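You operate a simulated robot arm through the tools that you are given. There is no shell and no other tool. Be economical: measure what you need, move in short steps, check, and stop when the job is done.

You are at the controls of a simulated two-armed robot. One attempt, no reset.

## Task
Settle canister seven, lock it on the green base and lid it.
Fine: jolt key till the heap lies flat; hold the canister while you turn the clamp.

The check looks at the end state, three seconds after you hand in, the way a careful person would. Anything else that was tipped, shoved, dropped, spilled or broken makes it a failure. A push-on lid holds only when it is set on centred and level and pressed home; a screw cap is set on level and turned clockwise until tight.

## Robot
Two 7-joint arms with two-finger parallel grippers on one trunk, on a base that drives. Base frame: it is fixed to the floor where the robot stands at the start and does not move with it; the origin is under the middle of the robot, x ahead of it, y to its left, z up. Readings come in m, degrees, newtons and seconds.
The left shoulder is at the start at [0.06, 0.143, 0.926], the right one opposite. With the tool pointing down near the work surface each hand reaches from about 0.1 to 0.66 m from the robot's upright axis, wherever it stands, measured 20 degrees to its own side. Places, roughly: clamp of the green base [0.5, -0.4, 0.8]; jolt key [0.5, -0.1, 0.8]. Payload 1.57 kg a hand.
Tool frame (each hand has its own): the origin (TCP) lies between the finger pads and is the grasp point; the fingertips stand 0.03 m ahead of it; z points along the fingers, y is the line along which they close. The gripper opens to 0.11 m. The fingers are 0.024 m wide and 0.012 m thick; the gripper's body (0.048 by 0.112 m) begins 0.078 m behind the TCP.
Orientation is that of the tool frame in the base frame, as a unit quaternion [x, y, z, w]. With the fingers straight down and closing along the base's y, the tool's x points along the base's -x, its y along +y and its z along -z.

## Interface
- The arms move only by the tool step_arm. It takes "left_moves", "right_moves" or both (then of equal length, played together; a hand with none holds still); each is a list of rows, each a list of 3 entries, a list of its own where there are three numbers: the closure in counts, from 0 (fully open) to 255 (shut), then the shift along the base's x, y, z in m, then the turn, a rotation vector about the base's x, y, z in degrees. In form: [[grip, [x, y, z], [wx, wy, wz]], ...]. A call has 1 to 10 rows; each row shifts and turns the commanded pose from where the row before left it. A row lasts 0.2 s, in which the tool goes at most 0.05 m and 8.6 degrees; a call with a longer step from one row to the next is refused whole, and so is a gripper value outside its range. A pose out of reach is approached as far as the arm can. The call stops where the force on the tool passes 40 N (or 10 N more than at its start, if that is more) or the arm is blocked; 0.2 s more then pass. Each finger travels about 0.045 m/s and halts on what it meets, pressing with about 33 N; the grip force reading is that of the motor and also rises with nothing between the fingers. The clock runs only during rows and for 0.2 s after the last one: add rows that do not move to give the fingers time. It gives the time, the measured TCP pose, the force on the tool (base axes), the opening and the grip force at its end, in the units of the frame above (readings bear some noise), with the torque about the TCP (base axes, N m) and any sound that the robot's microphone picked up, and new pictures: "views" is both (left out), scene, wrist or none (wrist: the cameras of the hands that moved).
- Cameras (640 x 400 px; columns grow to the right, rows downward): "scene" is now at [0.0475, -0.0134, 1.5351]; the picture's right is [-0.16, -0.99, 0.00], its down [-0.75, 0.12, -0.64] and it looks along [0.64, -0.10, -0.76] (base axes); focal length 256 px, centre (320, 200). "left" rides on the left gripper at [0.07, -0.016, -0.141] in its tool frame; the picture's right is [0.23, 0.97, 0.00], its down [-0.86, 0.20, -0.48] and it looks along [-0.47, 0.11, 0.88] (tool axes); focal length 222 px, centre (320, 200). "right" rides on the right gripper at [0.07, 0.016, -0.141] in its tool frame; the picture's right is [-0.23, 0.97, 0.00], its down [-0.85, -0.20, -0.48] and it looks along [-0.47, -0.11, 0.88] (tool axes); focal length 222 px, centre (320, 200). There is no depth. A picture from a camera that has moved, and an enlarged one, comes with that camera's place and axes in the base frame and with its lens.
- raise_lower(by): slides the trunk up (or, below 0, down) by that many m; the arms and the scene camera ride with it, the base frame stays. It gives what a move gives, with no picture.
- base_move(legs): drives the robot by 1 to 6 legs, each [ahead, left, turn to the left] in m, m and degrees, along the robot's own axes; the way and the turn of a leg run together, so that a leg with both is an arc; at most 1.5 m and 180 degrees a leg. The arms and the cameras ride along, it lands a little off, and it stops where it bumps. It gives what a move gives, and a new picture of the scene camera.
- head_to(pan, tilt): turns the head with the scene camera to pan (to the left, within 86 degrees either way) and tilt (down, from -29 to 69), counted from straight ahead of the robot. It gives what a move gives, and a new picture of the scene camera.
- close_up(camera, box): a new picture of the part [left, top, right, bottom] of that camera's present view, enlarged. The clock stands still meanwhile.
- finish_job(): hands the job in; it is judged then, once.

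Go step by step. Nothing tells you exact positions but the pictures and the camera data: compare them with the known pose of the tool, close in by small moves and look again before you grip or let go. The budget is 120 turns and 260 pictures, counting those below and the enlarged ones. Unless the task says otherwise, let go and move clear before handing in.

The tools are called after "Call:" by a JSON object that holds its "name" and its "arguments". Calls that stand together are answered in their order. step_arm: Moves the arms, as the interface text tells. Its arguments: {"type":"object","properties":{"left_moves":{"type":"array"},"right_moves":{"type":"array"},"views":{"type":"string","enum":["both","scene","wrist","none"]}},"required":[]} The other tools are called the same way: raise_lower (by) slides the trunk up or down; base_move (legs) drives the base; head_to (pan, tilt) turns the head that bears the scene camera; close_up (camera, box) takes an enlarged picture of a part of a camera's view; finish_job () hands the job in.

At the start:

```text
clock: 0.0
left_tool_pos: [0.4611, 0.0043, 1.0003]
left_tcp_rot: [-0.001, 1.0, 0.0, 0.0]
left_force: [0.3, -0.4, -0.3]
left_ft_torque: [-0.01, 0.01, 0.02]
left_finger_gap: 0.1098
left_grasp_force: 0.0
right_tool_pos: [0.3883, -0.3629, 0.9998]
right_tcp_rot: [0.001, 1.0, 0.001, 0.0]
right_force: [0.4, 0.2, -0.3]
right_ft_torque: [-0.02, 0.03, 0.01]
right_finger_gap: 0.1099
right_grasp_force: 0.0
trunk travel left (down, up): [-0.525, 0.065]
robot x, y, heading: [-0.001, -0.0031, -0.1]
head pan, tilt: [-9.2, 49.9]
```

scene: 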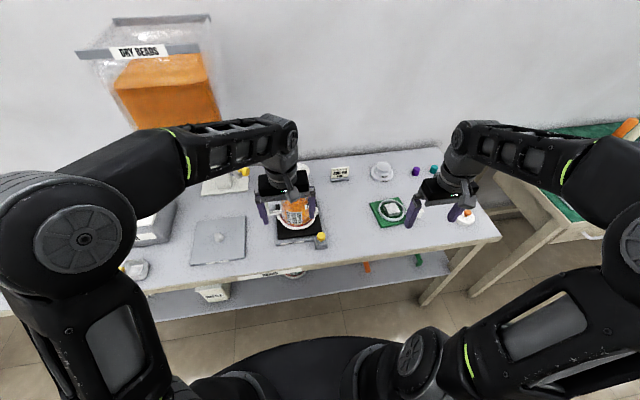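
right: 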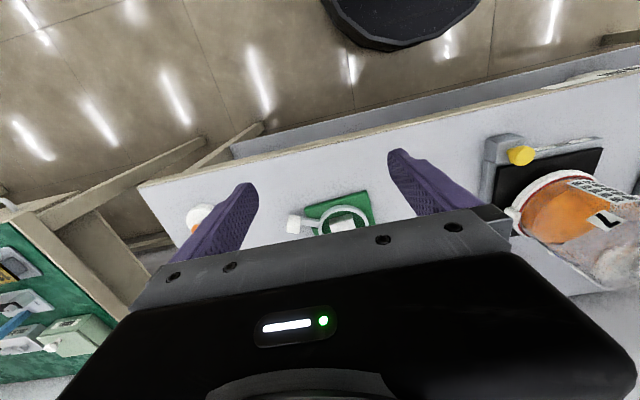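
left: 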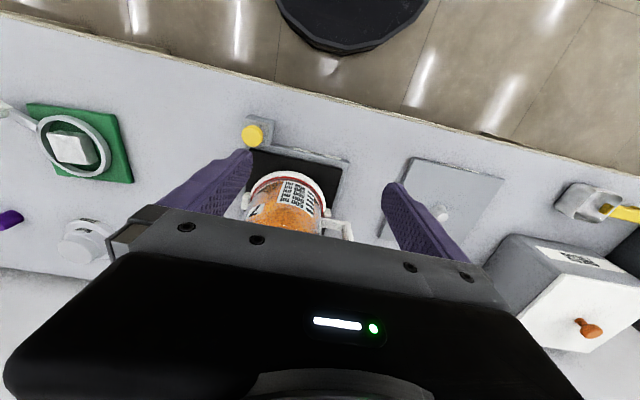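

I see a canister of orange beads on a black jolt plate with a yellow key under the left hand, and a green base with a ring clamp to the right. I'll look closer before moving.

Call:
{"name": "close_up", "arguments": {"camera": "scene", "box": [180, 140, 340, 290]}}

Call:
{"name": "close_up", "arguments": {"camera": "scene", "box": [340, 140, 500, 290]}}

Call:
{"name": "close_up", "arguments": {"camera": "left", "box": [0, 70, 400, 270]}}

Call:
{"name": "close_up", "arguments": {"camera": "right", "box": [380, 100, 640, 290]}}

```text
2.67 times, centred on (260, 215) of scene
camera zoom: at [0.0475, -0.0134, 1.5351], right [-0.16, -0.99, 0.0], down [-0.75, 0.12, -0.64], along [0.64, -0.1, -0.76], focal length 684 px, centre (480, 160)
```

zoom: 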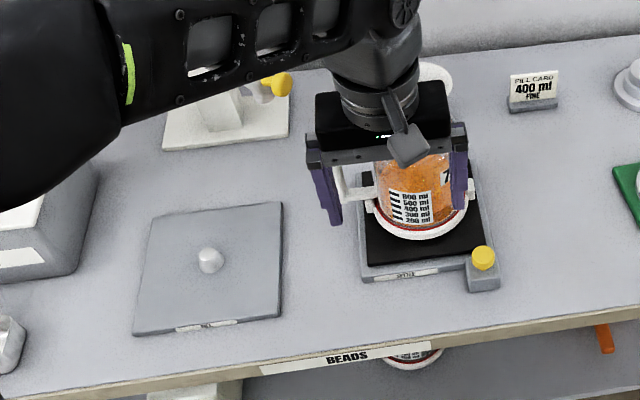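

```text
2.67 times, centred on (420, 215) of scene
camera zoom: at [0.0475, -0.0134, 1.5351], right [-0.16, -0.99, 0.0], down [-0.75, 0.12, -0.64], along [0.64, -0.1, -0.76], focal length 684 px, centre (53, 160)
```

zoom: 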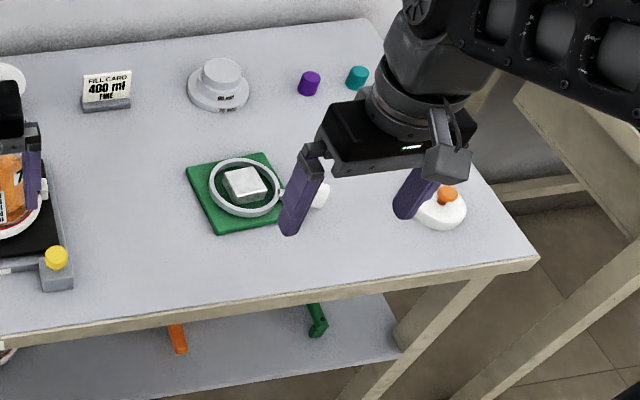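

```text
1.60 times, centred on (200, 170) of left
camera zoom: at [0.3916, -0.011, 1.1407], right [-0.23, 0.97, 0.0], down [0.86, 0.2, 0.48], along [0.47, 0.11, -0.88], focal length 355 px, centre (512, 248)
```

zoom: 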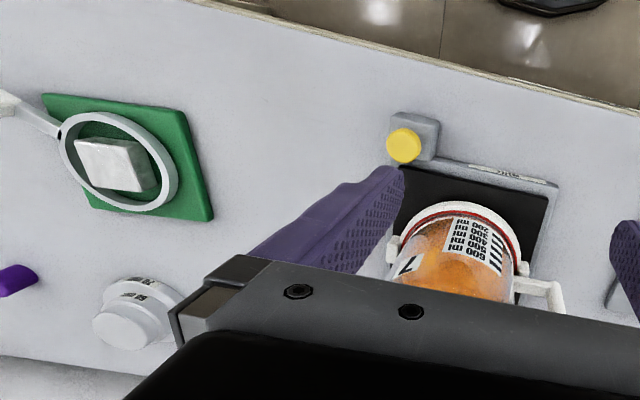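

```text
2.11 times, centred on (510, 195) of right
camera zoom: at [0.3203, -0.3468, 1.1411], right [0.23, 0.97, 0.0], down [0.85, -0.2, 0.48], along [0.47, -0.11, -0.88], focal length 468 px, centre (-80, 210)
```

zoom: 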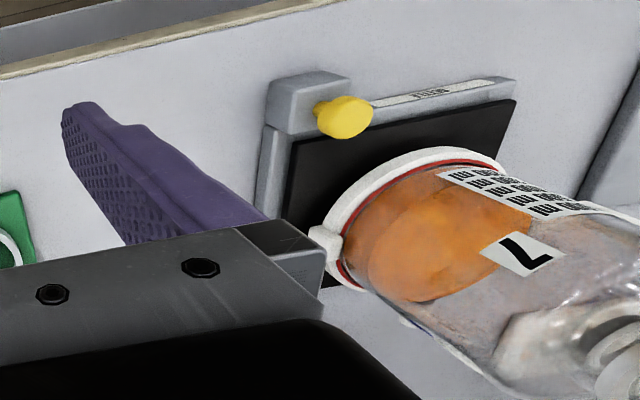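

The left hand hangs right over the canister. I'll raise both hands clear and look again.

Call:
{"name": "step_arm", "arguments": {"left_moves": [[0, [0, 0, 0.05], [0, 0, 0]], [0, [0, 0, 0.05], [0, 0, 0]], [0, [0, 0, 0.05], [0, 0, 0]], [0, [-0.03, 0.03, 0.0], [0, 0, 0]], [0, [-0.03, 0.04, 0], [0, 0, 0]], [0, [-0.03, 0.04, 0], [0, 0, 0]], [0, [-0.03, 0.04, 0], [0, 0, 0]], [0, [-0.03, 0.04, 0], [0, 0, 0]]], "right_moves": [[0, [0, 0, 0.05], [0, 0, 0]], [0, [0, 0, 0.05], [0, 0, 0]], [0, [0, 0, 0], [0, 0, 0]], [0, [-0.03, 0, 0], [0, 0, 0]], [0, [-0.03, 0, 0], [0, 0, 0]], [0, [-0.03, 0, 0], [0, 0, 0]], [0, [-0.03, 0, 0], [0, 0, 0]], [0, [0, 0, 0], [0, 0, 0]]], "views": "both"}}

```text
clock: 1.8
left_tool_pos: [0.311, 0.1954, 1.0997]
left_tcp_rot: [0.001, 1.0, 0.001, 0.001]
left_force: [-0.4, -0.3, -0.3]
left_ft_torque: [-0.03, 0.01, -0.02]
left_finger_gap: 0.11
left_grasp_force: 0.0
left hand out of reach, approached as far as the arm can: row 3
right_tool_pos: [0.2704, -0.3624, 1.0999]
right_tcp_rot: [-0.001, 1.0, 0.001, 0.0]
right_force: [-0.3, 0.0, -0.4]
right_ft_torque: [0.0, -0.01, 0.01]
right_finger_gap: 0.1101
right_grasp_force: 0.1
trunk travel left (down, up): [-0.525, 0.065]
robot x, y, heading: [-0.0004, 0.0006, 0.4]
head pan, tilt: [-9.2, 49.9]
camera scene: at [0.0462, -0.014, 1.5351], right [-0.16, -0.99, 0.0], down [-0.75, 0.12, -0.65], along [0.64, -0.1, -0.76], focal length 256 px, centre (320, 200)
camera right: at [0.2, -0.347, 1.2417], right [0.23, 0.97, 0.0], down [0.85, -0.2, 0.48], along [0.47, -0.11, -0.88], focal length 222 px, centre (320, 200)
camera left: at [0.2408, 0.1802, 1.2402], right [-0.23, 0.97, 0.0], down [0.85, 0.2, 0.48], along [0.47, 0.11, -0.88], focal length 222 px, centre (320, 200)
```

scene: 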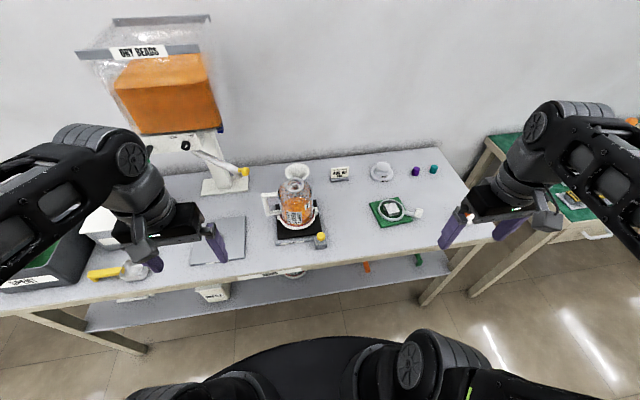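
right: 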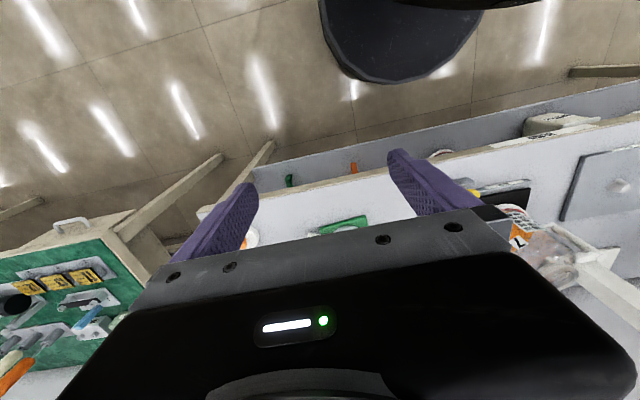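
left: 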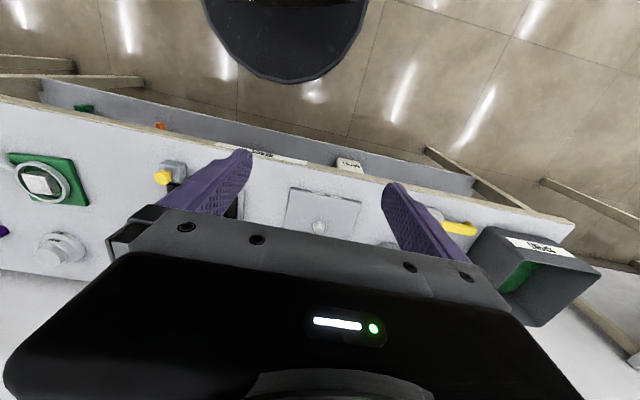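

Call:
{"name": "close_up", "arguments": {"camera": "scene", "box": [250, 155, 346, 255]}}

Call:
{"name": "close_up", "arguments": {"camera": "scene", "box": [340, 150, 450, 240]}}

Call:
{"name": "close_up", "arguments": {"camera": "scene", "box": [80, 130, 260, 300]}}

```text
4.00 times, centred on (298, 205) of scene
camera zoom: at [0.0462, -0.014, 1.5351], right [-0.16, -0.99, 0.0], down [-0.75, 0.12, -0.65], along [0.64, -0.1, -0.76], focal length 1026 px, centre (408, 180)
```

zoom: 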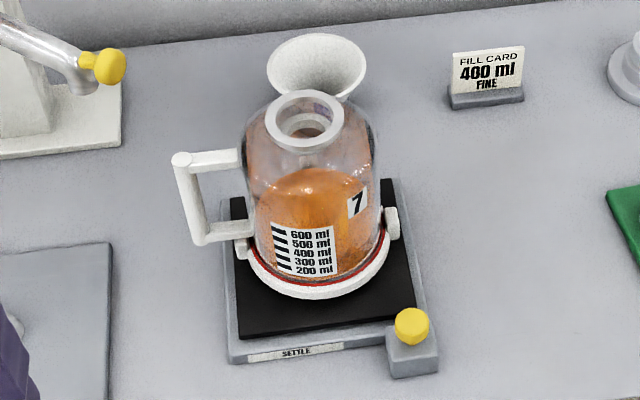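

```text
4.44 times, centred on (395, 195) of scene
camera zoom: at [0.0462, -0.014, 1.5351], right [-0.16, -0.99, 0.0], down [-0.75, 0.12, -0.65], along [0.64, -0.1, -0.76], focal length 1140 px, centre (-13, 222)
```

zoom: 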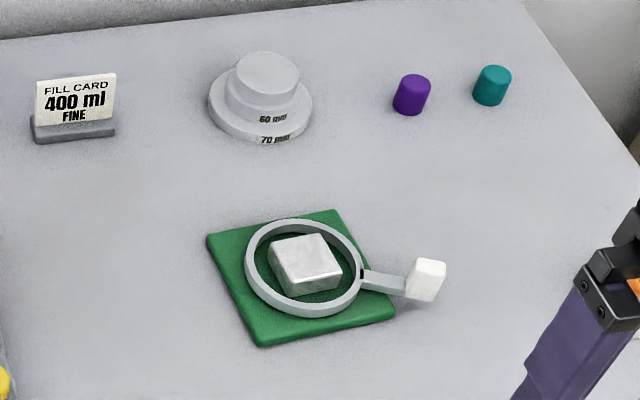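

```text
2.35 times, centred on (170, 215) of scene
camera zoom: at [0.0462, -0.014, 1.5351], right [-0.16, -0.99, 0.0], down [-0.75, 0.12, -0.65], along [0.64, -0.1, -0.76], focal length 604 px, centre (673, 165)
```

zoom: 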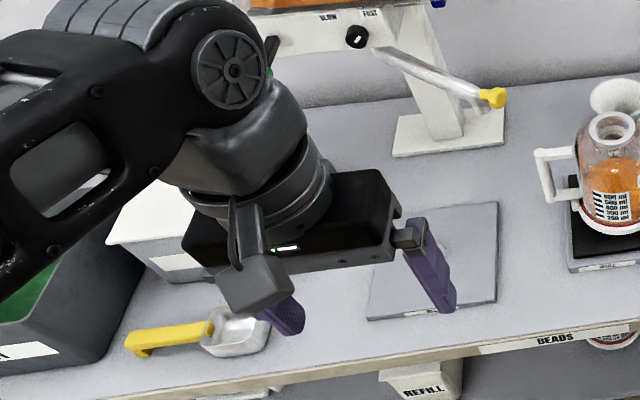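

The canister neck faces up, and there is a block sitting in the green base's ring. I'll find the lid and look at the right side of the table.

Call:
{"name": "head_to", "arguments": {"pan": -35, "tilt": 45}}

Call:
{"name": "step_arm", "arguments": {"right_moves": [[0, [-0.04, 0.02, 0], [0, 0, 0]], [0, [-0.03, 0.04, 0], [0, 0, 0]], [0, [0, 0.04, 0], [0, 0, 0]], [0, [0, 0.04, 0], [0, 0, 0]], [0, [0, 0.04, 0], [0, 0, 0]]], "views": "scene"}}

```text
clock: 2.7
left_tool_pos: [0.3114, 0.1962, 1.0991]
left_tcp_rot: [0.0, 1.0, -0.001, 0.001]
left_force: [-0.6, 0.6, -0.3]
left_ft_torque: [0.01, 0.02, 0.03]
left_finger_gap: 0.11
left_grasp_force: 0.1
right_tool_pos: [0.2699, -0.3623, 1.1006]
right_tcp_rot: [0.0, 1.0, -0.001, 0.0]
right_force: [0.0, -0.1, -0.4]
right_ft_torque: [0.05, 0.01, 0.01]
right_finger_gap: 0.1098
right_grasp_force: 0.1
trunk travel left (down, up): [-0.525, 0.065]
robot x, y, heading: [0.001, 0.0036, -0.0]
head pan, tilt: [-35.0, 45.0]
camera scene: at [0.0379, -0.0477, 1.5418], right [-0.57, -0.82, 0.0], down [-0.58, 0.41, -0.71], along [0.58, -0.41, -0.71], focal length 256 px, centre (320, 200)
```

scene: 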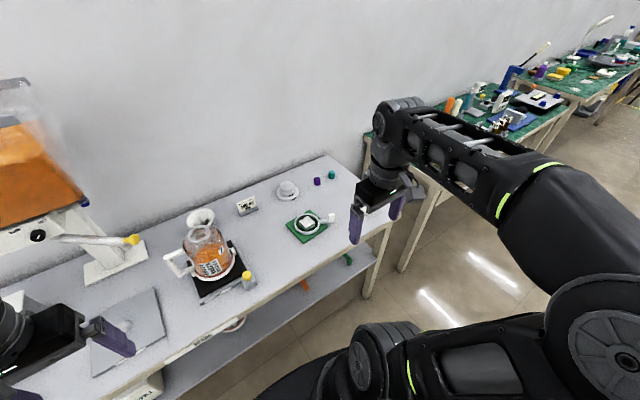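

```text
clock: 3.9
left_tool_pos: [0.3125, 0.1945, 1.0991]
left_tcp_rot: [-0.001, 1.0, 0.001, 0.0]
left_force: [-0.4, 0.9, -0.1]
left_ft_torque: [0.04, 0.03, -0.01]
left_finger_gap: 0.11
left_grasp_force: 0.1
right_tool_pos: [0.2324, -0.2047, 1.0788]
right_tcp_rot: [0.0, 1.0, 0.001, 0.0]
right_force: [0.0, -1.3, -0.1]
right_ft_torque: [0.04, -0.03, 0.04]
right_finger_gap: 0.1097
right_grasp_force: 0.1
right hand out of reach, approached as far as the arm can: row 2, 3, 4, 5
trunk travel left (down, up): [-0.525, 0.065]
robot x, y, heading: [-0.002, 0.0008, 0.0]
head pan, tilt: [-35.0, 45.0]
camera scene: at [0.0374, -0.0492, 1.5418], right [-0.57, -0.82, 0.0], down [-0.58, 0.41, -0.71], along [0.58, -0.4, -0.71], focal length 256 px, centre (320, 200)
```

scene: 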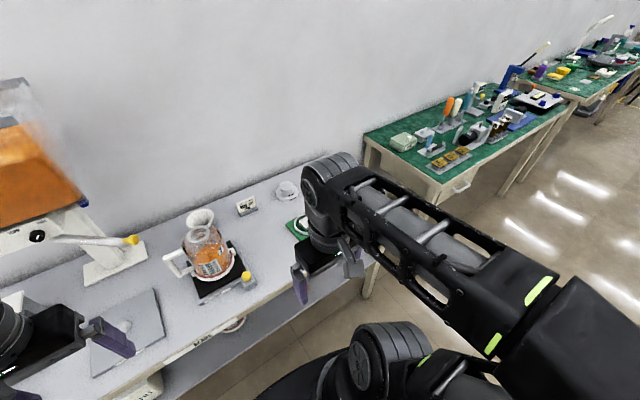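

The lid with the orange knob is at about (0.53,-0.64). I'll send the right hand that way to view it with the wrist camera.

Call:
{"name": "step_arm", "arguments": {"right_moves": [[0, [0.01, -0.05, 0.02], [0, 0, 0]], [0, [0.01, -0.05, 0], [0, 0, 0]], [0, [0.01, -0.05, 0], [0, 0, 0]], [0, [0.01, -0.05, 0], [0, 0, 0]], [0, [0.03, -0.04, 0], [0, 0, 0]], [0, [0.03, -0.04, -0.02], [0, 0, 0]], [0, [0.03, -0.03, -0.02], [0, 0, 0]], [0, [0.03, -0.03, -0.02], [0, 0, 0]]], "views": "both"}}

Call:
{"name": "close_up", "arguments": {"camera": "right", "box": [200, 120, 440, 260]}}

```text
refused: row 1 steps farther than a row can; nothing moved
```

```text
2.67 times, centred on (320, 190) of right
camera zoom: at [0.1629, -0.1889, 1.2202], right [0.23, 0.97, 0.0], down [0.85, -0.2, 0.48], along [0.47, -0.11, -0.88], focal length 592 px, centre (320, 227)
```

zoom: 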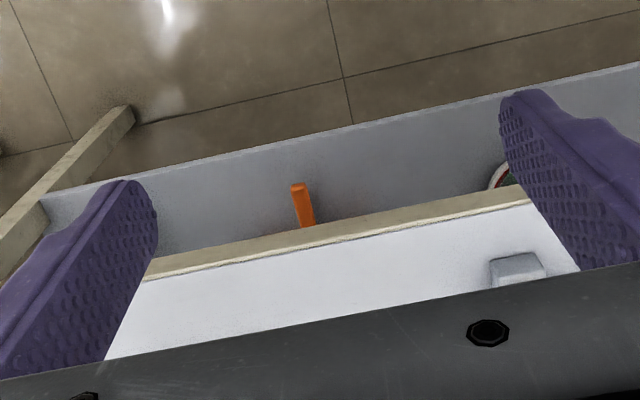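

Call:
{"name": "step_arm", "arguments": {"right_moves": [[0, [0.01, -0.04, 0.02], [0, 0, 0]], [0, [0.01, -0.04, 0], [0, 0, 0]], [0, [0.01, -0.04, 0], [0, 0, 0]], [0, [0.01, -0.04, 0], [0, 0, 0]], [0, [0.03, -0.035, 0], [0, 0, 0]], [0, [0.03, -0.035, -0.01], [0, 0, 0]], [0, [0.03, -0.03, -0.01], [0, 0, 0]], [0, [0.03, -0.03, -0.02], [0, 0, 0]]], "views": "both"}}

Call:
{"name": "close_up", "arguments": {"camera": "right", "box": [160, 100, 440, 270]}}

Call:
{"name": "close_up", "arguments": {"camera": "scene", "box": [150, 150, 400, 320]}}

```text
clock: 5.7
left_tool_pos: [0.3136, 0.1945, 1.0988]
left_tcp_rot: [-0.001, 1.0, 0.0, 0.0]
left_force: [0.1, -0.1, 0.8]
left_ft_torque: [0.02, 0.0, -0.02]
left_finger_gap: 0.11
left_grasp_force: 0.1
right_tool_pos: [0.4005, -0.4916, 1.0481]
right_tcp_rot: [0.0, 1.0, 0.0, 0.0]
right_force: [0.1, -1.7, -0.7]
right_ft_torque: [-0.01, 0.03, 0.0]
right_finger_gap: 0.1098
right_grasp_force: 0.0
right hand out of reach, approached as far as the arm can: row 1
trunk travel left (down, up): [-0.525, 0.065]
robot x, y, heading: [0.0018, -0.0002, -0.1]
head pan, tilt: [-35.0, 45.0]
camera scene: at [0.0391, -0.0487, 1.5418], right [-0.57, -0.82, 0.0], down [-0.58, 0.41, -0.71], along [0.58, -0.41, -0.71], focal length 256 px, centre (320, 200)
camera right: at [0.3311, -0.4762, 1.1894], right [0.23, 0.97, 0.0], down [0.86, -0.2, 0.48], along [0.47, -0.11, -0.88], focal length 222 px, centre (320, 200)
```

scene: 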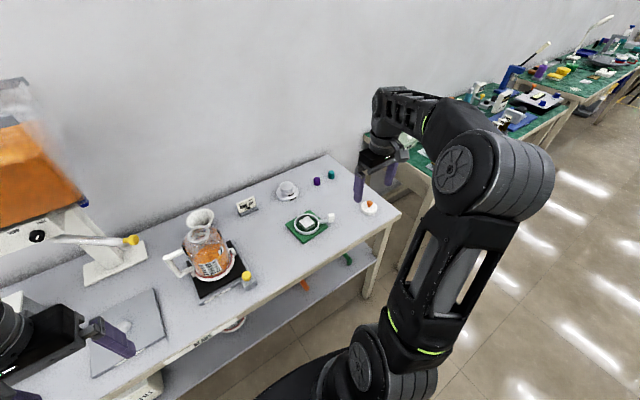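
right: 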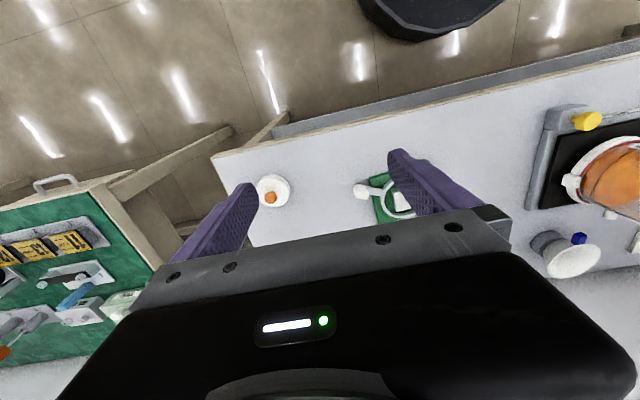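

```text
2.29 times, centred on (300, 185) of right
camera zoom: at [0.3311, -0.4762, 1.1894], right [0.23, 0.97, 0.0], down [0.86, -0.2, 0.48], along [0.47, -0.11, -0.88], focal length 508 px, centre (366, 234)
```

zoom: 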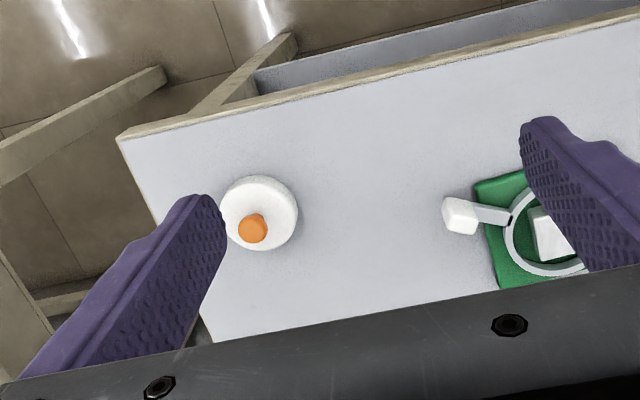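

```text
2.35 times, centred on (275, 235) of scene
camera zoom: at [0.0391, -0.0487, 1.5418], right [-0.57, -0.82, 0.0], down [-0.58, 0.41, -0.71], along [0.58, -0.41, -0.71], focal length 604 px, centre (426, 118)
```

zoom: 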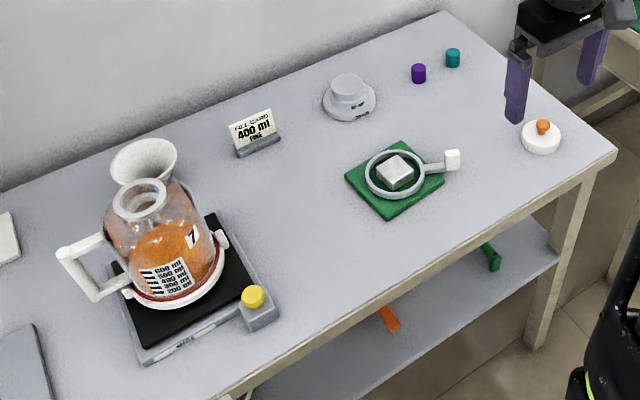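

Lid found; now I inspect the green base from the right wrist camera.

Call:
{"name": "step_arm", "arguments": {"right_moves": [[0, [0.03, 0.03, -0.01], [0, 0, 0]], [0, [0.03, 0.03, -0.01], [0, 0, 0]], [0, [0.03, 0.03, -0.02], [0, 0, 0]], [0, [0.02, 0.03, -0.02], [0, 0, 0]]], "views": "none"}}

Call:
{"name": "close_up", "arguments": {"camera": "right", "box": [220, 70, 420, 220]}}

Call:
{"name": "head_to", "arguments": {"pan": 0, "tilt": 55}}

```text
clock: 6.7
left_tool_pos: [0.3128, 0.197, 1.099]
left_tcp_rot: [0.0, 1.0, 0.0, 0.0]
left_force: [-0.5, -0.4, 0.0]
left_ft_torque: [-0.05, 0.02, -0.01]
left_finger_gap: 0.1101
left_grasp_force: 0.1
right_tool_pos: [0.5106, -0.3675, 0.9898]
right_tcp_rot: [0.001, 1.0, 0.0, 0.001]
right_force: [0.3, 0.0, -0.2]
right_ft_torque: [0.02, 0.02, 0.02]
right_finger_gap: 0.1101
right_grasp_force: 0.0
trunk travel left (down, up): [-0.525, 0.065]
robot x, y, heading: [0.0004, -0.0011, -0.2]
head pan, tilt: [-35.0, 45.0]
```

```text
2.67 times, centred on (320, 145) of right
camera zoom: at [0.4412, -0.3523, 1.1319], right [0.23, 0.97, 0.0], down [0.85, -0.2, 0.48], along [0.47, -0.11, -0.88], focal length 592 px, centre (320, 347)
```

zoom: 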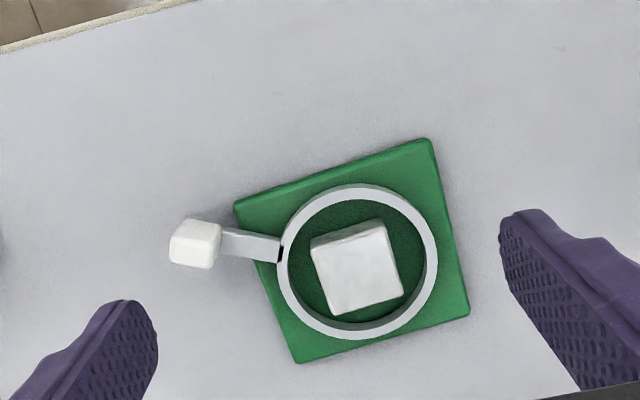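

```text
clock: 7.7
left_tool_pos: [0.3128, 0.1956, 1.0992]
left_tcp_rot: [0.0, 1.0, 0.0, 0.0]
left_force: [-0.1, 0.3, -0.1]
left_ft_torque: [0.03, -0.05, -0.03]
left_finger_gap: 0.1098
left_grasp_force: 0.1
right_tool_pos: [0.5104, -0.3703, 0.9908]
right_tcp_rot: [0.0, 1.0, 0.0, 0.0]
right_force: [-0.5, 0.2, -0.5]
right_ft_torque: [-0.02, -0.03, -0.02]
right_finger_gap: 0.11
right_grasp_force: 0.0
trunk travel left (down, up): [-0.525, 0.065]
robot x, y, heading: [0.0014, 0.0016, -0.1]
head pan, tilt: [0.0, 55.0]
camera scene: at [0.0434, -0.0011, 1.5284], right [0.0, -1.0, 0.0], down [-0.82, 0.0, -0.57], along [0.57, 0.0, -0.82], focal length 256 px, centre (320, 200)
```

scene: 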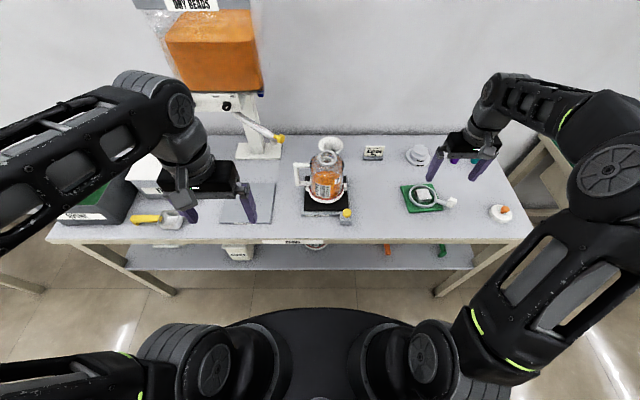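

The block is a loose obstacle in the clamp ring and must be moved aside. The work is best reached from about 0.19 m further right, so I drive there and view the canister from above with the left hand.

Call:
{"name": "base_move", "arguments": {"legs": [[0.05, -0.19, 0]]}}

Call:
{"name": "step_arm", "arguments": {"left_moves": [[0, [0.04, 0, 0], [0, 0, 0]], [0, [0.04, 0, 0], [0, 0, 0]], [0, [0.04, 0, 0], [0, 0, 0]], [0, [0.04, 0, 0], [0, 0, 0]]], "views": "both"}}

```text
clock: 9.3
left_tool_pos: [0.362, 0.0035, 1.0996]
left_tcp_rot: [0.001, 1.0, 0.001, -0.001]
left_force: [0.4, -0.2, 0.1]
left_ft_torque: [0.0, 0.0, 0.02]
left_finger_gap: 0.1101
left_grasp_force: 0.1
right_tool_pos: [0.5604, -0.5613, 0.9899]
right_tcp_rot: [0.001, 1.0, 0.0, 0.0]
right_force: [0.1, -0.5, -1.1]
right_ft_torque: [0.0, 0.04, 0.01]
right_finger_gap: 0.11
right_grasp_force: 0.1
trunk travel left (down, up): [-0.525, 0.065]
robot x, y, heading: [0.05, -0.1901, -0.1]
head pan, tilt: [0.0, 55.0]
camera scene: at [0.094, -0.1941, 1.5284], right [0.0, -1.0, 0.0], down [-0.82, 0.0, -0.57], along [0.57, 0.0, -0.82], focal length 256 px, centre (320, 200)
```

scene: 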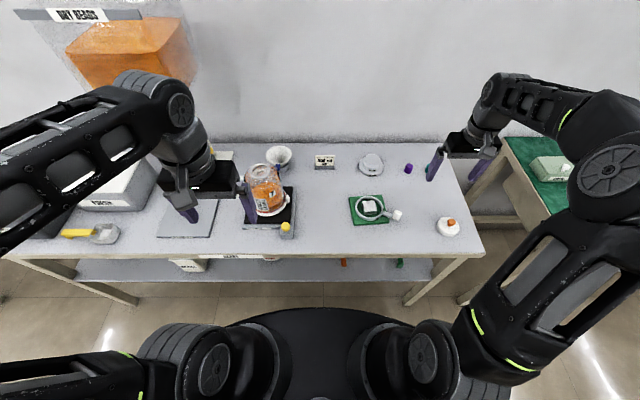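

```text
clock: 10.3
left_tool_pos: [0.5219, 0.002, 1.0987]
left_tcp_rot: [0.0, 1.0, 0.0, 0.0]
left_force: [-0.6, -0.4, -0.3]
left_ft_torque: [0.02, -0.01, -0.02]
left_finger_gap: 0.1101
left_grasp_force: 0.0
right_tool_pos: [0.5603, -0.5609, 0.9895]
right_tcp_rot: [0.0, 1.0, 0.0, 0.0]
right_force: [0.2, 0.6, 0.3]
right_ft_torque: [0.01, 0.04, 0.01]
right_finger_gap: 0.1099
right_grasp_force: 0.1
trunk travel left (down, up): [-0.525, 0.065]
robot x, y, heading: [0.0507, -0.1913, 0.2]
head pan, tilt: [0.0, 55.0]
camera scene: at [0.0945, -0.1929, 1.5284], right [0.0, -1.0, 0.0], down [-0.82, 0.0, -0.57], along [0.57, 0.0, -0.82], focal length 256 px, centre (320, 200)
camera left: at [0.4521, -0.0127, 1.2394], right [-0.23, 0.97, 0.0], down [0.86, 0.2, 0.48], along [0.47, 0.11, -0.88], focal length 222 px, centre (320, 200)
```

scene: 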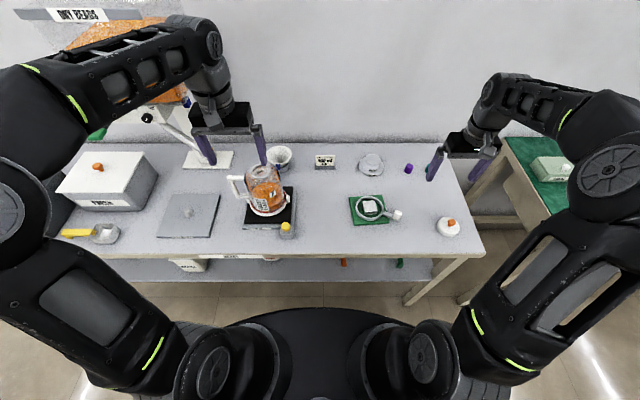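
left: 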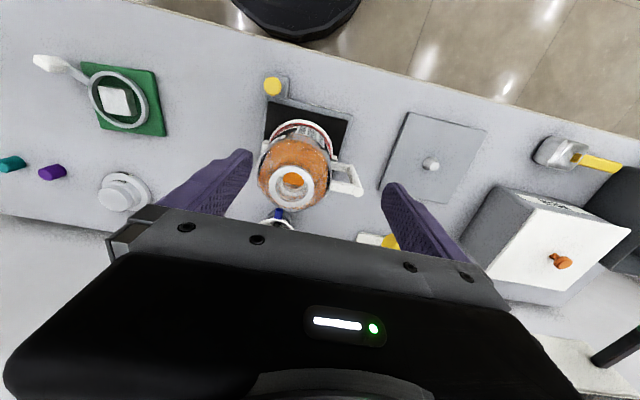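

Call:
{"name": "close_up", "arguments": {"camera": "left", "box": [220, 60, 380, 240]}}

Call:
{"name": "close_up", "arguments": {"camera": "scene", "box": [220, 140, 310, 240]}}

Call:
{"name": "close_up", "arguments": {"camera": "right", "box": [200, 50, 400, 210]}}

Call:
{"name": "close_up", "arguments": {"camera": "scene", "box": [340, 150, 470, 240]}}

```text
2.22 times, centred on (300, 150) of left
camera zoom: at [0.4521, -0.0127, 1.2394], right [-0.23, 0.97, 0.0], down [0.86, 0.2, 0.48], along [0.47, 0.11, -0.88], focal length 494 px, centre (364, 311)
```

zoom: 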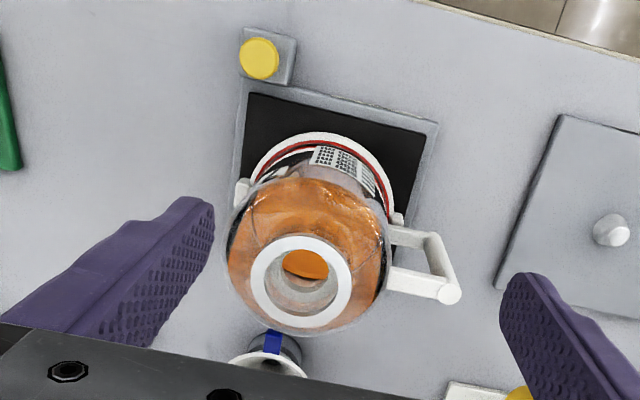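

```text
4.00 times, centred on (265, 190) of scene
camera zoom: at [0.0945, -0.1929, 1.5284], right [0.0, -1.0, 0.0], down [-0.82, 0.0, -0.57], along [0.57, 0.0, -0.82], focal length 1026 px, centre (540, 240)
```

zoom: 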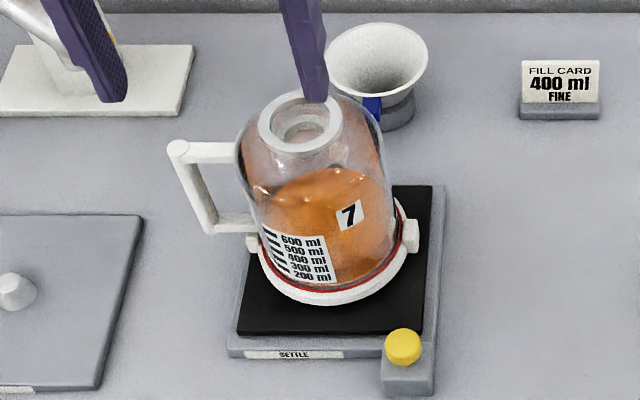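

```text
2.50 times, centred on (300, 130) of right
camera zoom: at [0.4911, -0.5453, 1.1315], right [0.23, 0.97, 0.0], down [0.86, -0.2, 0.48], along [0.47, -0.11, -0.88], focal length 555 px, centre (370, 375)
```

zoom: 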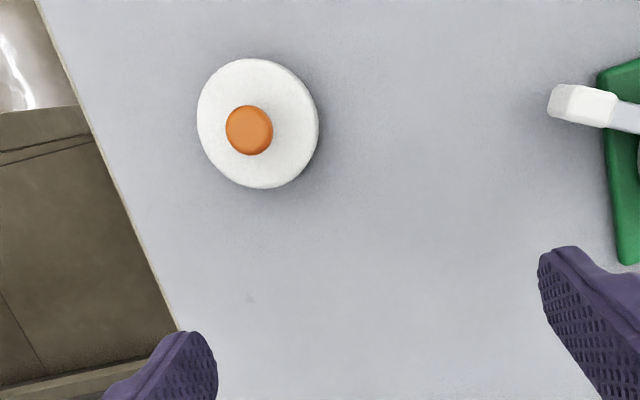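

```text
4.44 times, centred on (405, 195) of scene
camera zoom: at [0.0945, -0.1929, 1.5284], right [0.0, -1.0, 0.0], down [-0.82, 0.0, -0.57], along [0.57, 0.0, -0.82], focal length 1140 px, centre (-58, 222)
```

zoom: 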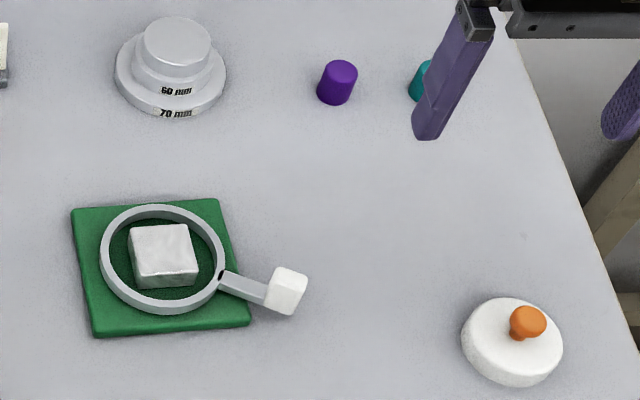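

The canister mouth is at about (0.589,-0.019,0.963) and 63 mm wide, and the lid is 70 mm across at (0.50,-0.61). I want a side view of the canister's foot, so I'll tilt the right wrist camera forward from in front of the table.

Call:
{"name": "step_arm", "arguments": {"right_moves": [[0, [-0.03, 0.035, 0], [0, 0, 0]], [0, [-0.03, 0.035, 0], [0, 0, 0]], [0, [-0.03, 0.035, 0], [0, -8, 0]], [0, [-0.03, 0.035, 0], [0, -8, 0]], [0, [-0.03, 0.035, 0], [0, -8, 0]], [0, [-0.03, 0.035, 0], [0, -8, 0]], [0, [-0.03, 0.035, 0], [0, -8, 0]], [0, [0, 0.035, 0], [0, -8, 0]], [0, [0, 0.035, 0], [0, 0, 0]], [0, [0, 0.03, 0], [0, 0, 0]]], "views": "wrist"}}

```text
clock: 12.5
left_tool_pos: [0.5207, 0.0034, 1.0982]
left_tcp_rot: [0.001, 1.0, 0.0, 0.0]
left_force: [-0.1, -0.6, -0.3]
left_ft_torque: [-0.01, 0.02, -0.01]
left_finger_gap: 0.1098
left_grasp_force: 0.1
right_tool_pos: [0.4333, -0.1819, 1.0641]
right_tcp_rot: [0.0, 0.913, 0.001, 0.408]
right_force: [0.4, -0.8, 0.4]
right_ft_torque: [-0.01, 0.05, -0.01]
right_finger_gap: 0.1102
right_grasp_force: 0.2
right hand out of reach, approached as far as the arm can: row 5, 6, 7, 8
trunk travel left (down, up): [-0.525, 0.065]
robot x, y, heading: [0.05, -0.1914, -0.3]
head pan, tilt: [0.0, 55.0]
camera right: at [0.2834, -0.1643, 1.107], right [0.15, 0.97, 0.17], down [0.22, -0.2, 0.96], along [0.96, -0.11, -0.24], focal length 222 px, centre (320, 200)
```

right: 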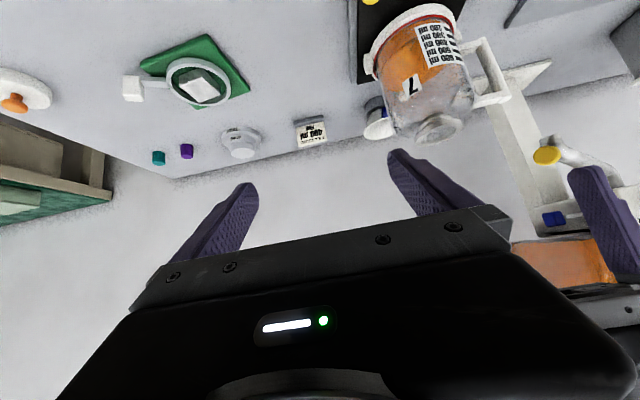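

Call:
{"name": "close_up", "arguments": {"camera": "right", "box": [330, 0, 530, 150]}}

Call:
{"name": "close_up", "arguments": {"camera": "right", "box": [110, 20, 280, 170]}}

```text
2.67 times, centred on (430, 75) of right
camera zoom: at [0.2834, -0.1643, 1.107], right [0.15, 0.97, 0.17], down [0.22, -0.2, 0.96], along [0.96, -0.11, -0.24], focal length 592 px, centre (27, 533)
```

zoom: 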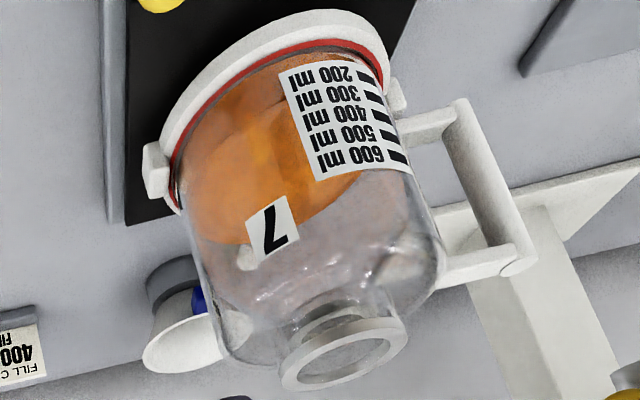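

```text
2.67 times, centred on (195, 95) of right
camera zoom: at [0.2834, -0.1643, 1.107], right [0.15, 0.97, 0.17], down [0.22, -0.2, 0.96], along [0.96, -0.11, -0.24], focal length 592 px, centre (653, 480)
```

zoom: 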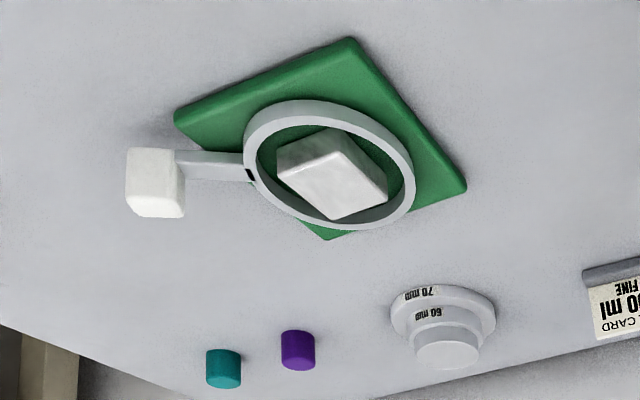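

The clamp ring and block are clear now. I bring the right hand back upright over the block.

Call:
{"name": "step_arm", "arguments": {"right_moves": [[0, [0.02, -0.03, 0], [0, 8, 0]], [0, [0.02, -0.03, 0], [0, 8, 0]], [0, [0.02, -0.03, 0], [0, 8, 0]], [0, [0.02, -0.03, 0], [0, 8, 0]], [0, [0.02, -0.03, 0], [0, 8, 0]], [81, [0.02, -0.03, 0], [0, 8, 0]], [81, [0, 0, 0], [0, 0, 0]]], "views": "wrist"}}

```text
clock: 14.1
left_tool_pos: [0.5198, 0.0034, 1.0985]
left_tcp_rot: [0.001, 1.0, 0.0, 0.001]
left_force: [-0.4, -0.8, 0.1]
left_ft_torque: [0.0, 0.0, 0.0]
left_finger_gap: 0.1101
left_grasp_force: 0.1
right_tool_pos: [0.5552, -0.3598, 1.0627]
right_tcp_rot: [0.0, 1.0, 0.0, 0.0]
right_force: [0.0, 0.5, 1.1]
right_ft_torque: [-0.02, -0.01, 0.02]
right_finger_gap: 0.075
right_grasp_force: 0.0
trunk travel left (down, up): [-0.525, 0.065]
robot x, y, heading: [0.0514, -0.1912, -0.1]
head pan, tilt: [0.0, 55.0]
camera right: at [0.4863, -0.3437, 1.2047], right [0.23, 0.97, 0.0], down [0.86, -0.2, 0.48], along [0.47, -0.11, -0.88], focal length 222 px, centre (320, 200)
```

right: 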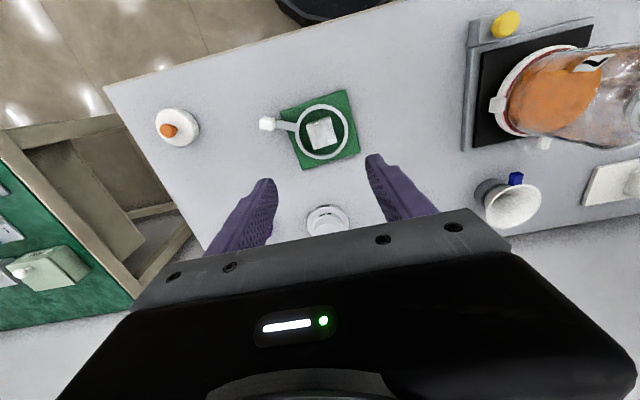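

Call:
{"name": "step_arm", "arguments": {"right_moves": [[81, [0.009, 0, -0.04], [0, 0, 0]], [81, [0.009, 0, -0.04], [0, 0, 0]], [81, [0, 0, -0.04], [0, 0, 0]], [81, [0, 0, -0.04], [0, 0, 0]], [81, [0, 0, 0], [0, 0, 0]]], "views": "none"}}

Call:
{"name": "close_up", "arguments": {"camera": "right", "box": [200, 80, 440, 240]}}

```text
clock: 15.3
left_tool_pos: [0.522, 0.0038, 1.0985]
left_tcp_rot: [0.001, 1.0, 0.0, 0.001]
left_force: [-0.8, -0.5, -0.3]
left_ft_torque: [-0.03, -0.01, 0.0]
left_finger_gap: 0.11
left_grasp_force: 0.1
right_tool_pos: [0.5764, -0.3588, 0.9063]
right_tcp_rot: [0.001, 1.0, 0.001, 0.0]
right_force: [-0.4, 0.8, -0.2]
right_ft_torque: [0.0, -0.04, 0.01]
right_finger_gap: 0.0752
right_grasp_force: 0.1
trunk travel left (down, up): [-0.525, 0.065]
robot x, y, heading: [0.0522, -0.1912, 0.2]
head pan, tilt: [0.0, 55.0]
```

```text
2.50 times, centred on (320, 160) of right
camera zoom: at [0.5066, -0.343, 1.0474], right [0.23, 0.97, 0.0], down [0.85, -0.2, 0.48], along [0.47, -0.11, -0.88], focal length 555 px, centre (320, 300)
```

zoom: 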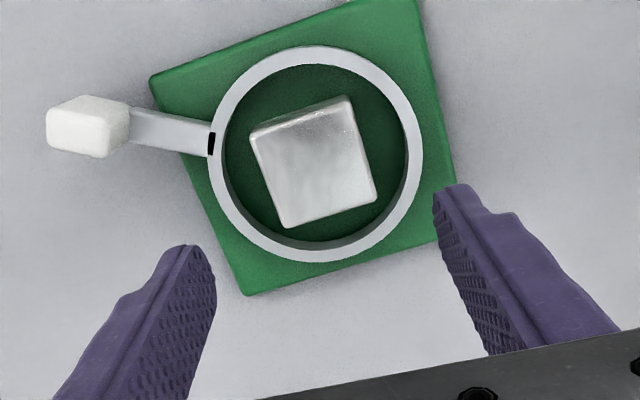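

Call:
{"name": "step_arm", "arguments": {"right_moves": [[81, [-0.002, -0.002, -0.04], [0, 0, 0]], [81, [0, 0, -0.04], [0, 0, 0]], [81, [0, 0, 0], [0, 0, 0]]], "views": "none"}}

Call:
{"name": "close_up", "arguments": {"camera": "right", "box": [200, 80, 440, 240]}}

Call:
{"name": "close_up", "arguments": {"camera": "scene", "box": [340, 160, 420, 240]}}

```text
clock: 16.1
left_tool_pos: [0.5199, 0.0039, 1.0996]
left_tcp_rot: [0.002, 1.0, 0.0, 0.0]
left_force: [0.6, 0.4, -1.2]
left_ft_torque: [-0.03, -0.03, -0.02]
left_finger_gap: 0.11
left_grasp_force: 0.0
right_tool_pos: [0.5711, -0.3604, 0.827]
right_tcp_rot: [0.001, 1.0, 0.0, 0.0]
right_force: [0.1, 0.2, 0.2]
right_ft_torque: [-0.01, 0.0, 0.04]
right_finger_gap: 0.075
right_grasp_force: 0.2
trunk travel left (down, up): [-0.525, 0.065]
robot x, y, heading: [0.0517, -0.1882, -0.4]
head pan, tilt: [0.0, 55.0]
```

```text
2.50 times, centred on (320, 160) of right
camera zoom: at [0.5021, -0.3442, 0.9677], right [0.23, 0.97, 0.0], down [0.85, -0.2, 0.48], along [0.47, -0.11, -0.88], focal length 555 px, centre (320, 300)
```

zoom: 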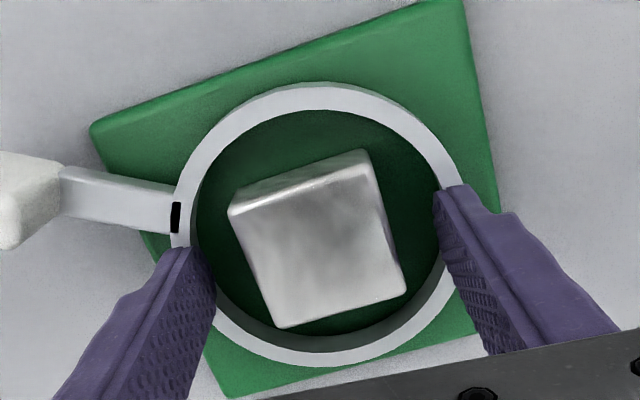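

```text
5.00 times, centred on (380, 200) of scene
camera zoom: at [0.0934, -0.1927, 1.5284], right [0.0, -1.0, 0.0], down [-0.82, 0.0, -0.57], along [0.57, 0.0, -0.82], focal length 1283 px, centre (20, 200)
```

zoom: 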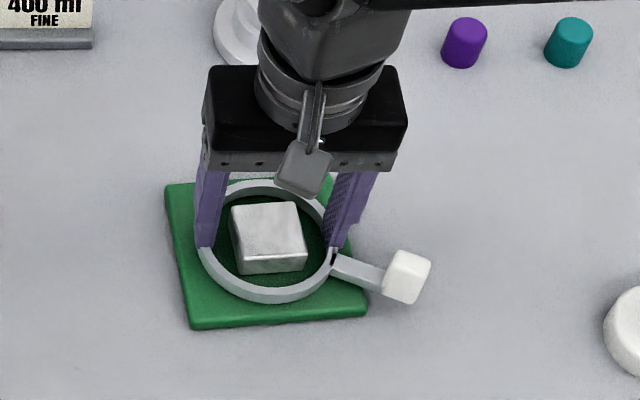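

Call:
{"name": "step_arm", "arguments": {"right_moves": [[120, [0, 0, 0], [0, 0, 0]], [122, [0, 0, 0], [0, 0, 0]], [122, [0, 0, -0.008], [0, 0, 0]], [122, [0, 0, -0.007], [0, 0, 0]]], "views": "none"}}

Call:
{"name": "close_up", "arguments": {"camera": "right", "box": [200, 80, 440, 240]}}

```text
clock: 17.1
left_tool_pos: [0.5188, 0.0026, 1.1006]
left_tcp_rot: [0.002, 1.0, 0.0, 0.001]
left_force: [0.0, 0.2, -0.2]
left_ft_torque: [-0.01, 0.04, -0.03]
left_finger_gap: 0.1101
left_grasp_force: 0.1
right_tool_pos: [0.5734, -0.3596, 0.8222]
right_tcp_rot: [0.001, 1.0, 0.0, 0.005]
right_force: [-9.3, -1.5, 28.1]
right_ft_torque: [-0.15, 0.59, -0.06]
right_finger_gap: 0.0572
right_grasp_force: 0.1
trunk travel left (down, up): [-0.525, 0.065]
robot x, y, heading: [0.048, -0.1887, 0.0]
head pan, tilt: [0.0, 55.0]
stopped in row 4 (right hand): the force on the tool passed its limit at 48 N (the readings are from after the stop); the commanded pose is now the measured one
```

```text
2.50 times, centred on (320, 160) of right
camera zoom: at [0.5029, -0.3439, 0.9626], right [0.23, 0.97, 0.0], down [0.85, -0.2, 0.49], along [0.47, -0.11, -0.87], focal length 555 px, centre (320, 300)
```

zoom: 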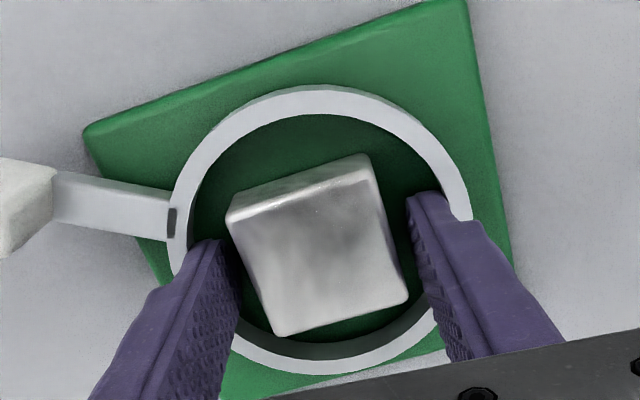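

The fingertips met the ring top (z≈0.79). I back off a bit, close on the block, and see if it holds.

Call:
{"name": "step_arm", "arguments": {"right_moves": [[122, [0, 0, 0.003], [0, 0, 0]], [200, [0, 0, 0], [0, 0, 0]], [255, [0, 0, 0], [0, 0, 0]], [255, [0, 0, 0], [0, 0, 0]], [255, [0, 0, 0], [0, 0, 0]]], "views": "none"}}

Call:
{"name": "close_up", "arguments": {"camera": "right", "box": [200, 80, 440, 240]}}

```text
clock: 18.3
left_tool_pos: [0.5206, 0.002, 1.0997]
left_tcp_rot: [0.001, 1.0, 0.0, 0.0]
left_force: [0.1, 0.8, 0.9]
left_ft_torque: [0.02, 0.0, 0.01]
left_finger_gap: 0.1098
left_grasp_force: 0.1
right_tool_pos: [0.5729, -0.3598, 0.8216]
right_tcp_rot: [0.001, 1.0, 0.0, 0.003]
right_force: [0.4, 0.8, 3.5]
right_ft_torque: [-0.07, 0.06, -0.02]
right_finger_gap: 0.0447
right_grasp_force: 33.1
trunk travel left (down, up): [-0.525, 0.065]
robot x, y, heading: [0.0485, -0.1907, 0.1]
head pan, tilt: [0.0, 55.0]
```

```text
2.50 times, centred on (320, 160) of right
camera zoom: at [0.5027, -0.3445, 0.963], right [0.23, 0.97, 0.0], down [0.85, -0.2, 0.48], along [0.47, -0.11, -0.88], focal length 555 px, centre (320, 300)
```

zoom: 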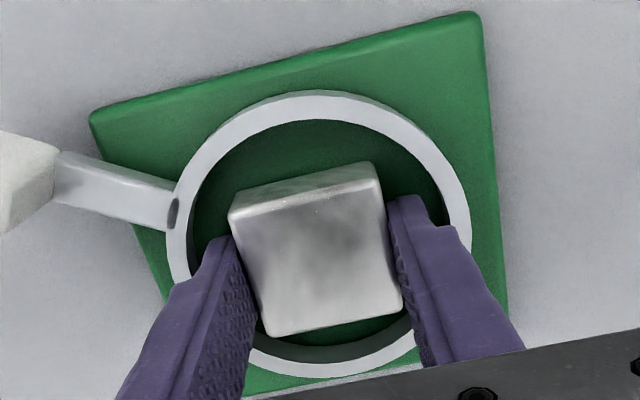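

Call:
{"name": "step_arm", "arguments": {"right_moves": [[255, [0, 0, 0.01], [0, 0, 0]], [255, [0, 0, 0.02], [0, 0, 0]], [255, [0, 0, 0.04], [0, 0, 0]], [255, [0, 0, 0.04], [0, 0, 0]]], "views": "both"}}

Call:
{"name": "close_up", "arguments": {"camera": "scene", "box": [330, 150, 430, 240]}}

```text
clock: 19.3
left_tool_pos: [0.5198, 0.0019, 1.0977]
left_tcp_rot: [0.001, 1.0, 0.0, -0.001]
left_force: [0.5, -0.4, 0.6]
left_ft_torque: [0.0, -0.01, 0.05]
left_finger_gap: 0.11
left_grasp_force: 0.1
right_tool_pos: [0.5731, -0.3603, 0.9333]
right_tcp_rot: [0.002, 1.0, -0.001, 0.002]
right_force: [0.0, -0.2, -1.3]
right_ft_torque: [0.04, -0.03, 0.03]
right_finger_gap: 0.0443
right_grasp_force: 32.5
trunk travel left (down, up): [-0.525, 0.065]
robot x, y, heading: [0.053, -0.1933, -0.1]
head pan, tilt: [0.0, 55.0]
camera scene: at [0.0932, -0.1928, 1.5284], right [0.0, -1.0, 0.0], down [-0.82, 0.0, -0.57], along [0.57, 0.0, -0.82], focal length 256 px, centre (320, 200)
camera right: at [0.5036, -0.3455, 1.0748], right [0.23, 0.97, 0.0], down [0.85, -0.2, 0.48], along [0.47, -0.11, -0.88], focal length 222 px, centre (320, 200)
```

scene: 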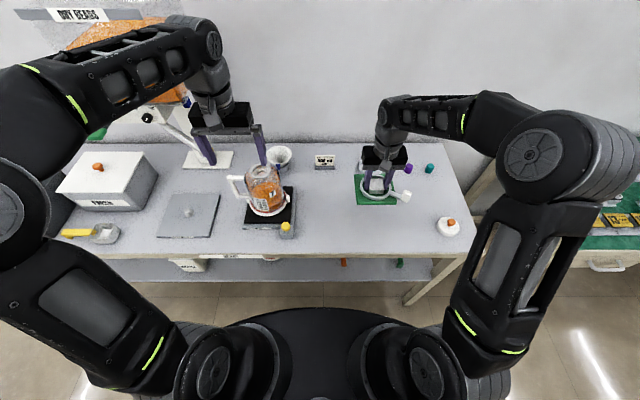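
right: 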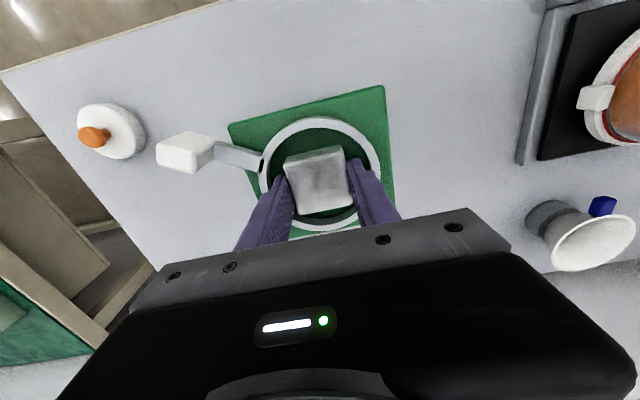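

```text
4.44 times, centred on (380, 195) of scene
camera zoom: at [0.0932, -0.1928, 1.5284], right [0.0, -1.0, 0.0], down [-0.82, 0.0, -0.57], along [0.57, 0.0, -0.82], focal length 1140 px, centre (53, 222)
```

zoom: 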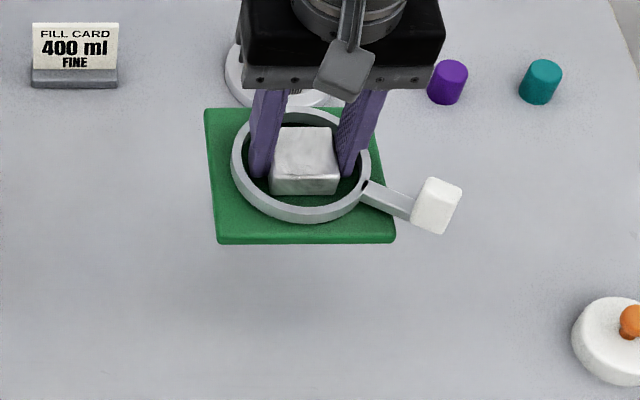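

The whole green base came up with the block: the block is a fixed square boss of the base, not an obstacle. I set it straight back down with the small yaw undone and release.

Call:
{"name": "step_arm", "arguments": {"right_moves": [[255, [0, 0, -0.04], [0, 0, 2.5]], [255, [0, 0, -0.04], [0, 0, 2.5]], [255, [0, 0, -0.02], [0, 0, 0]], [255, [0, 0, -0.006], [0, 0, 0]], [255, [0, 0, -0.003], [0, 0, 0]]], "views": "none"}}

```text
clock: 20.5
left_tool_pos: [0.5207, 0.0029, 1.0991]
left_tcp_rot: [0.001, 1.0, 0.0, 0.0]
left_force: [0.0, -0.3, 0.7]
left_ft_torque: [-0.04, -0.04, 0.0]
left_finger_gap: 0.11
left_grasp_force: 0.0
right_tool_pos: [0.5745, -0.36, 0.8247]
right_tcp_rot: [-0.042, 0.999, 0.0, 0.002]
right_force: [-0.5, 0.0, -1.6]
right_ft_torque: [0.04, -0.05, 0.01]
right_finger_gap: 0.0443
right_grasp_force: 32.6
trunk travel left (down, up): [-0.525, 0.065]
robot x, y, heading: [0.0453, -0.193, -0.0]
head pan, tilt: [0.0, 55.0]
```

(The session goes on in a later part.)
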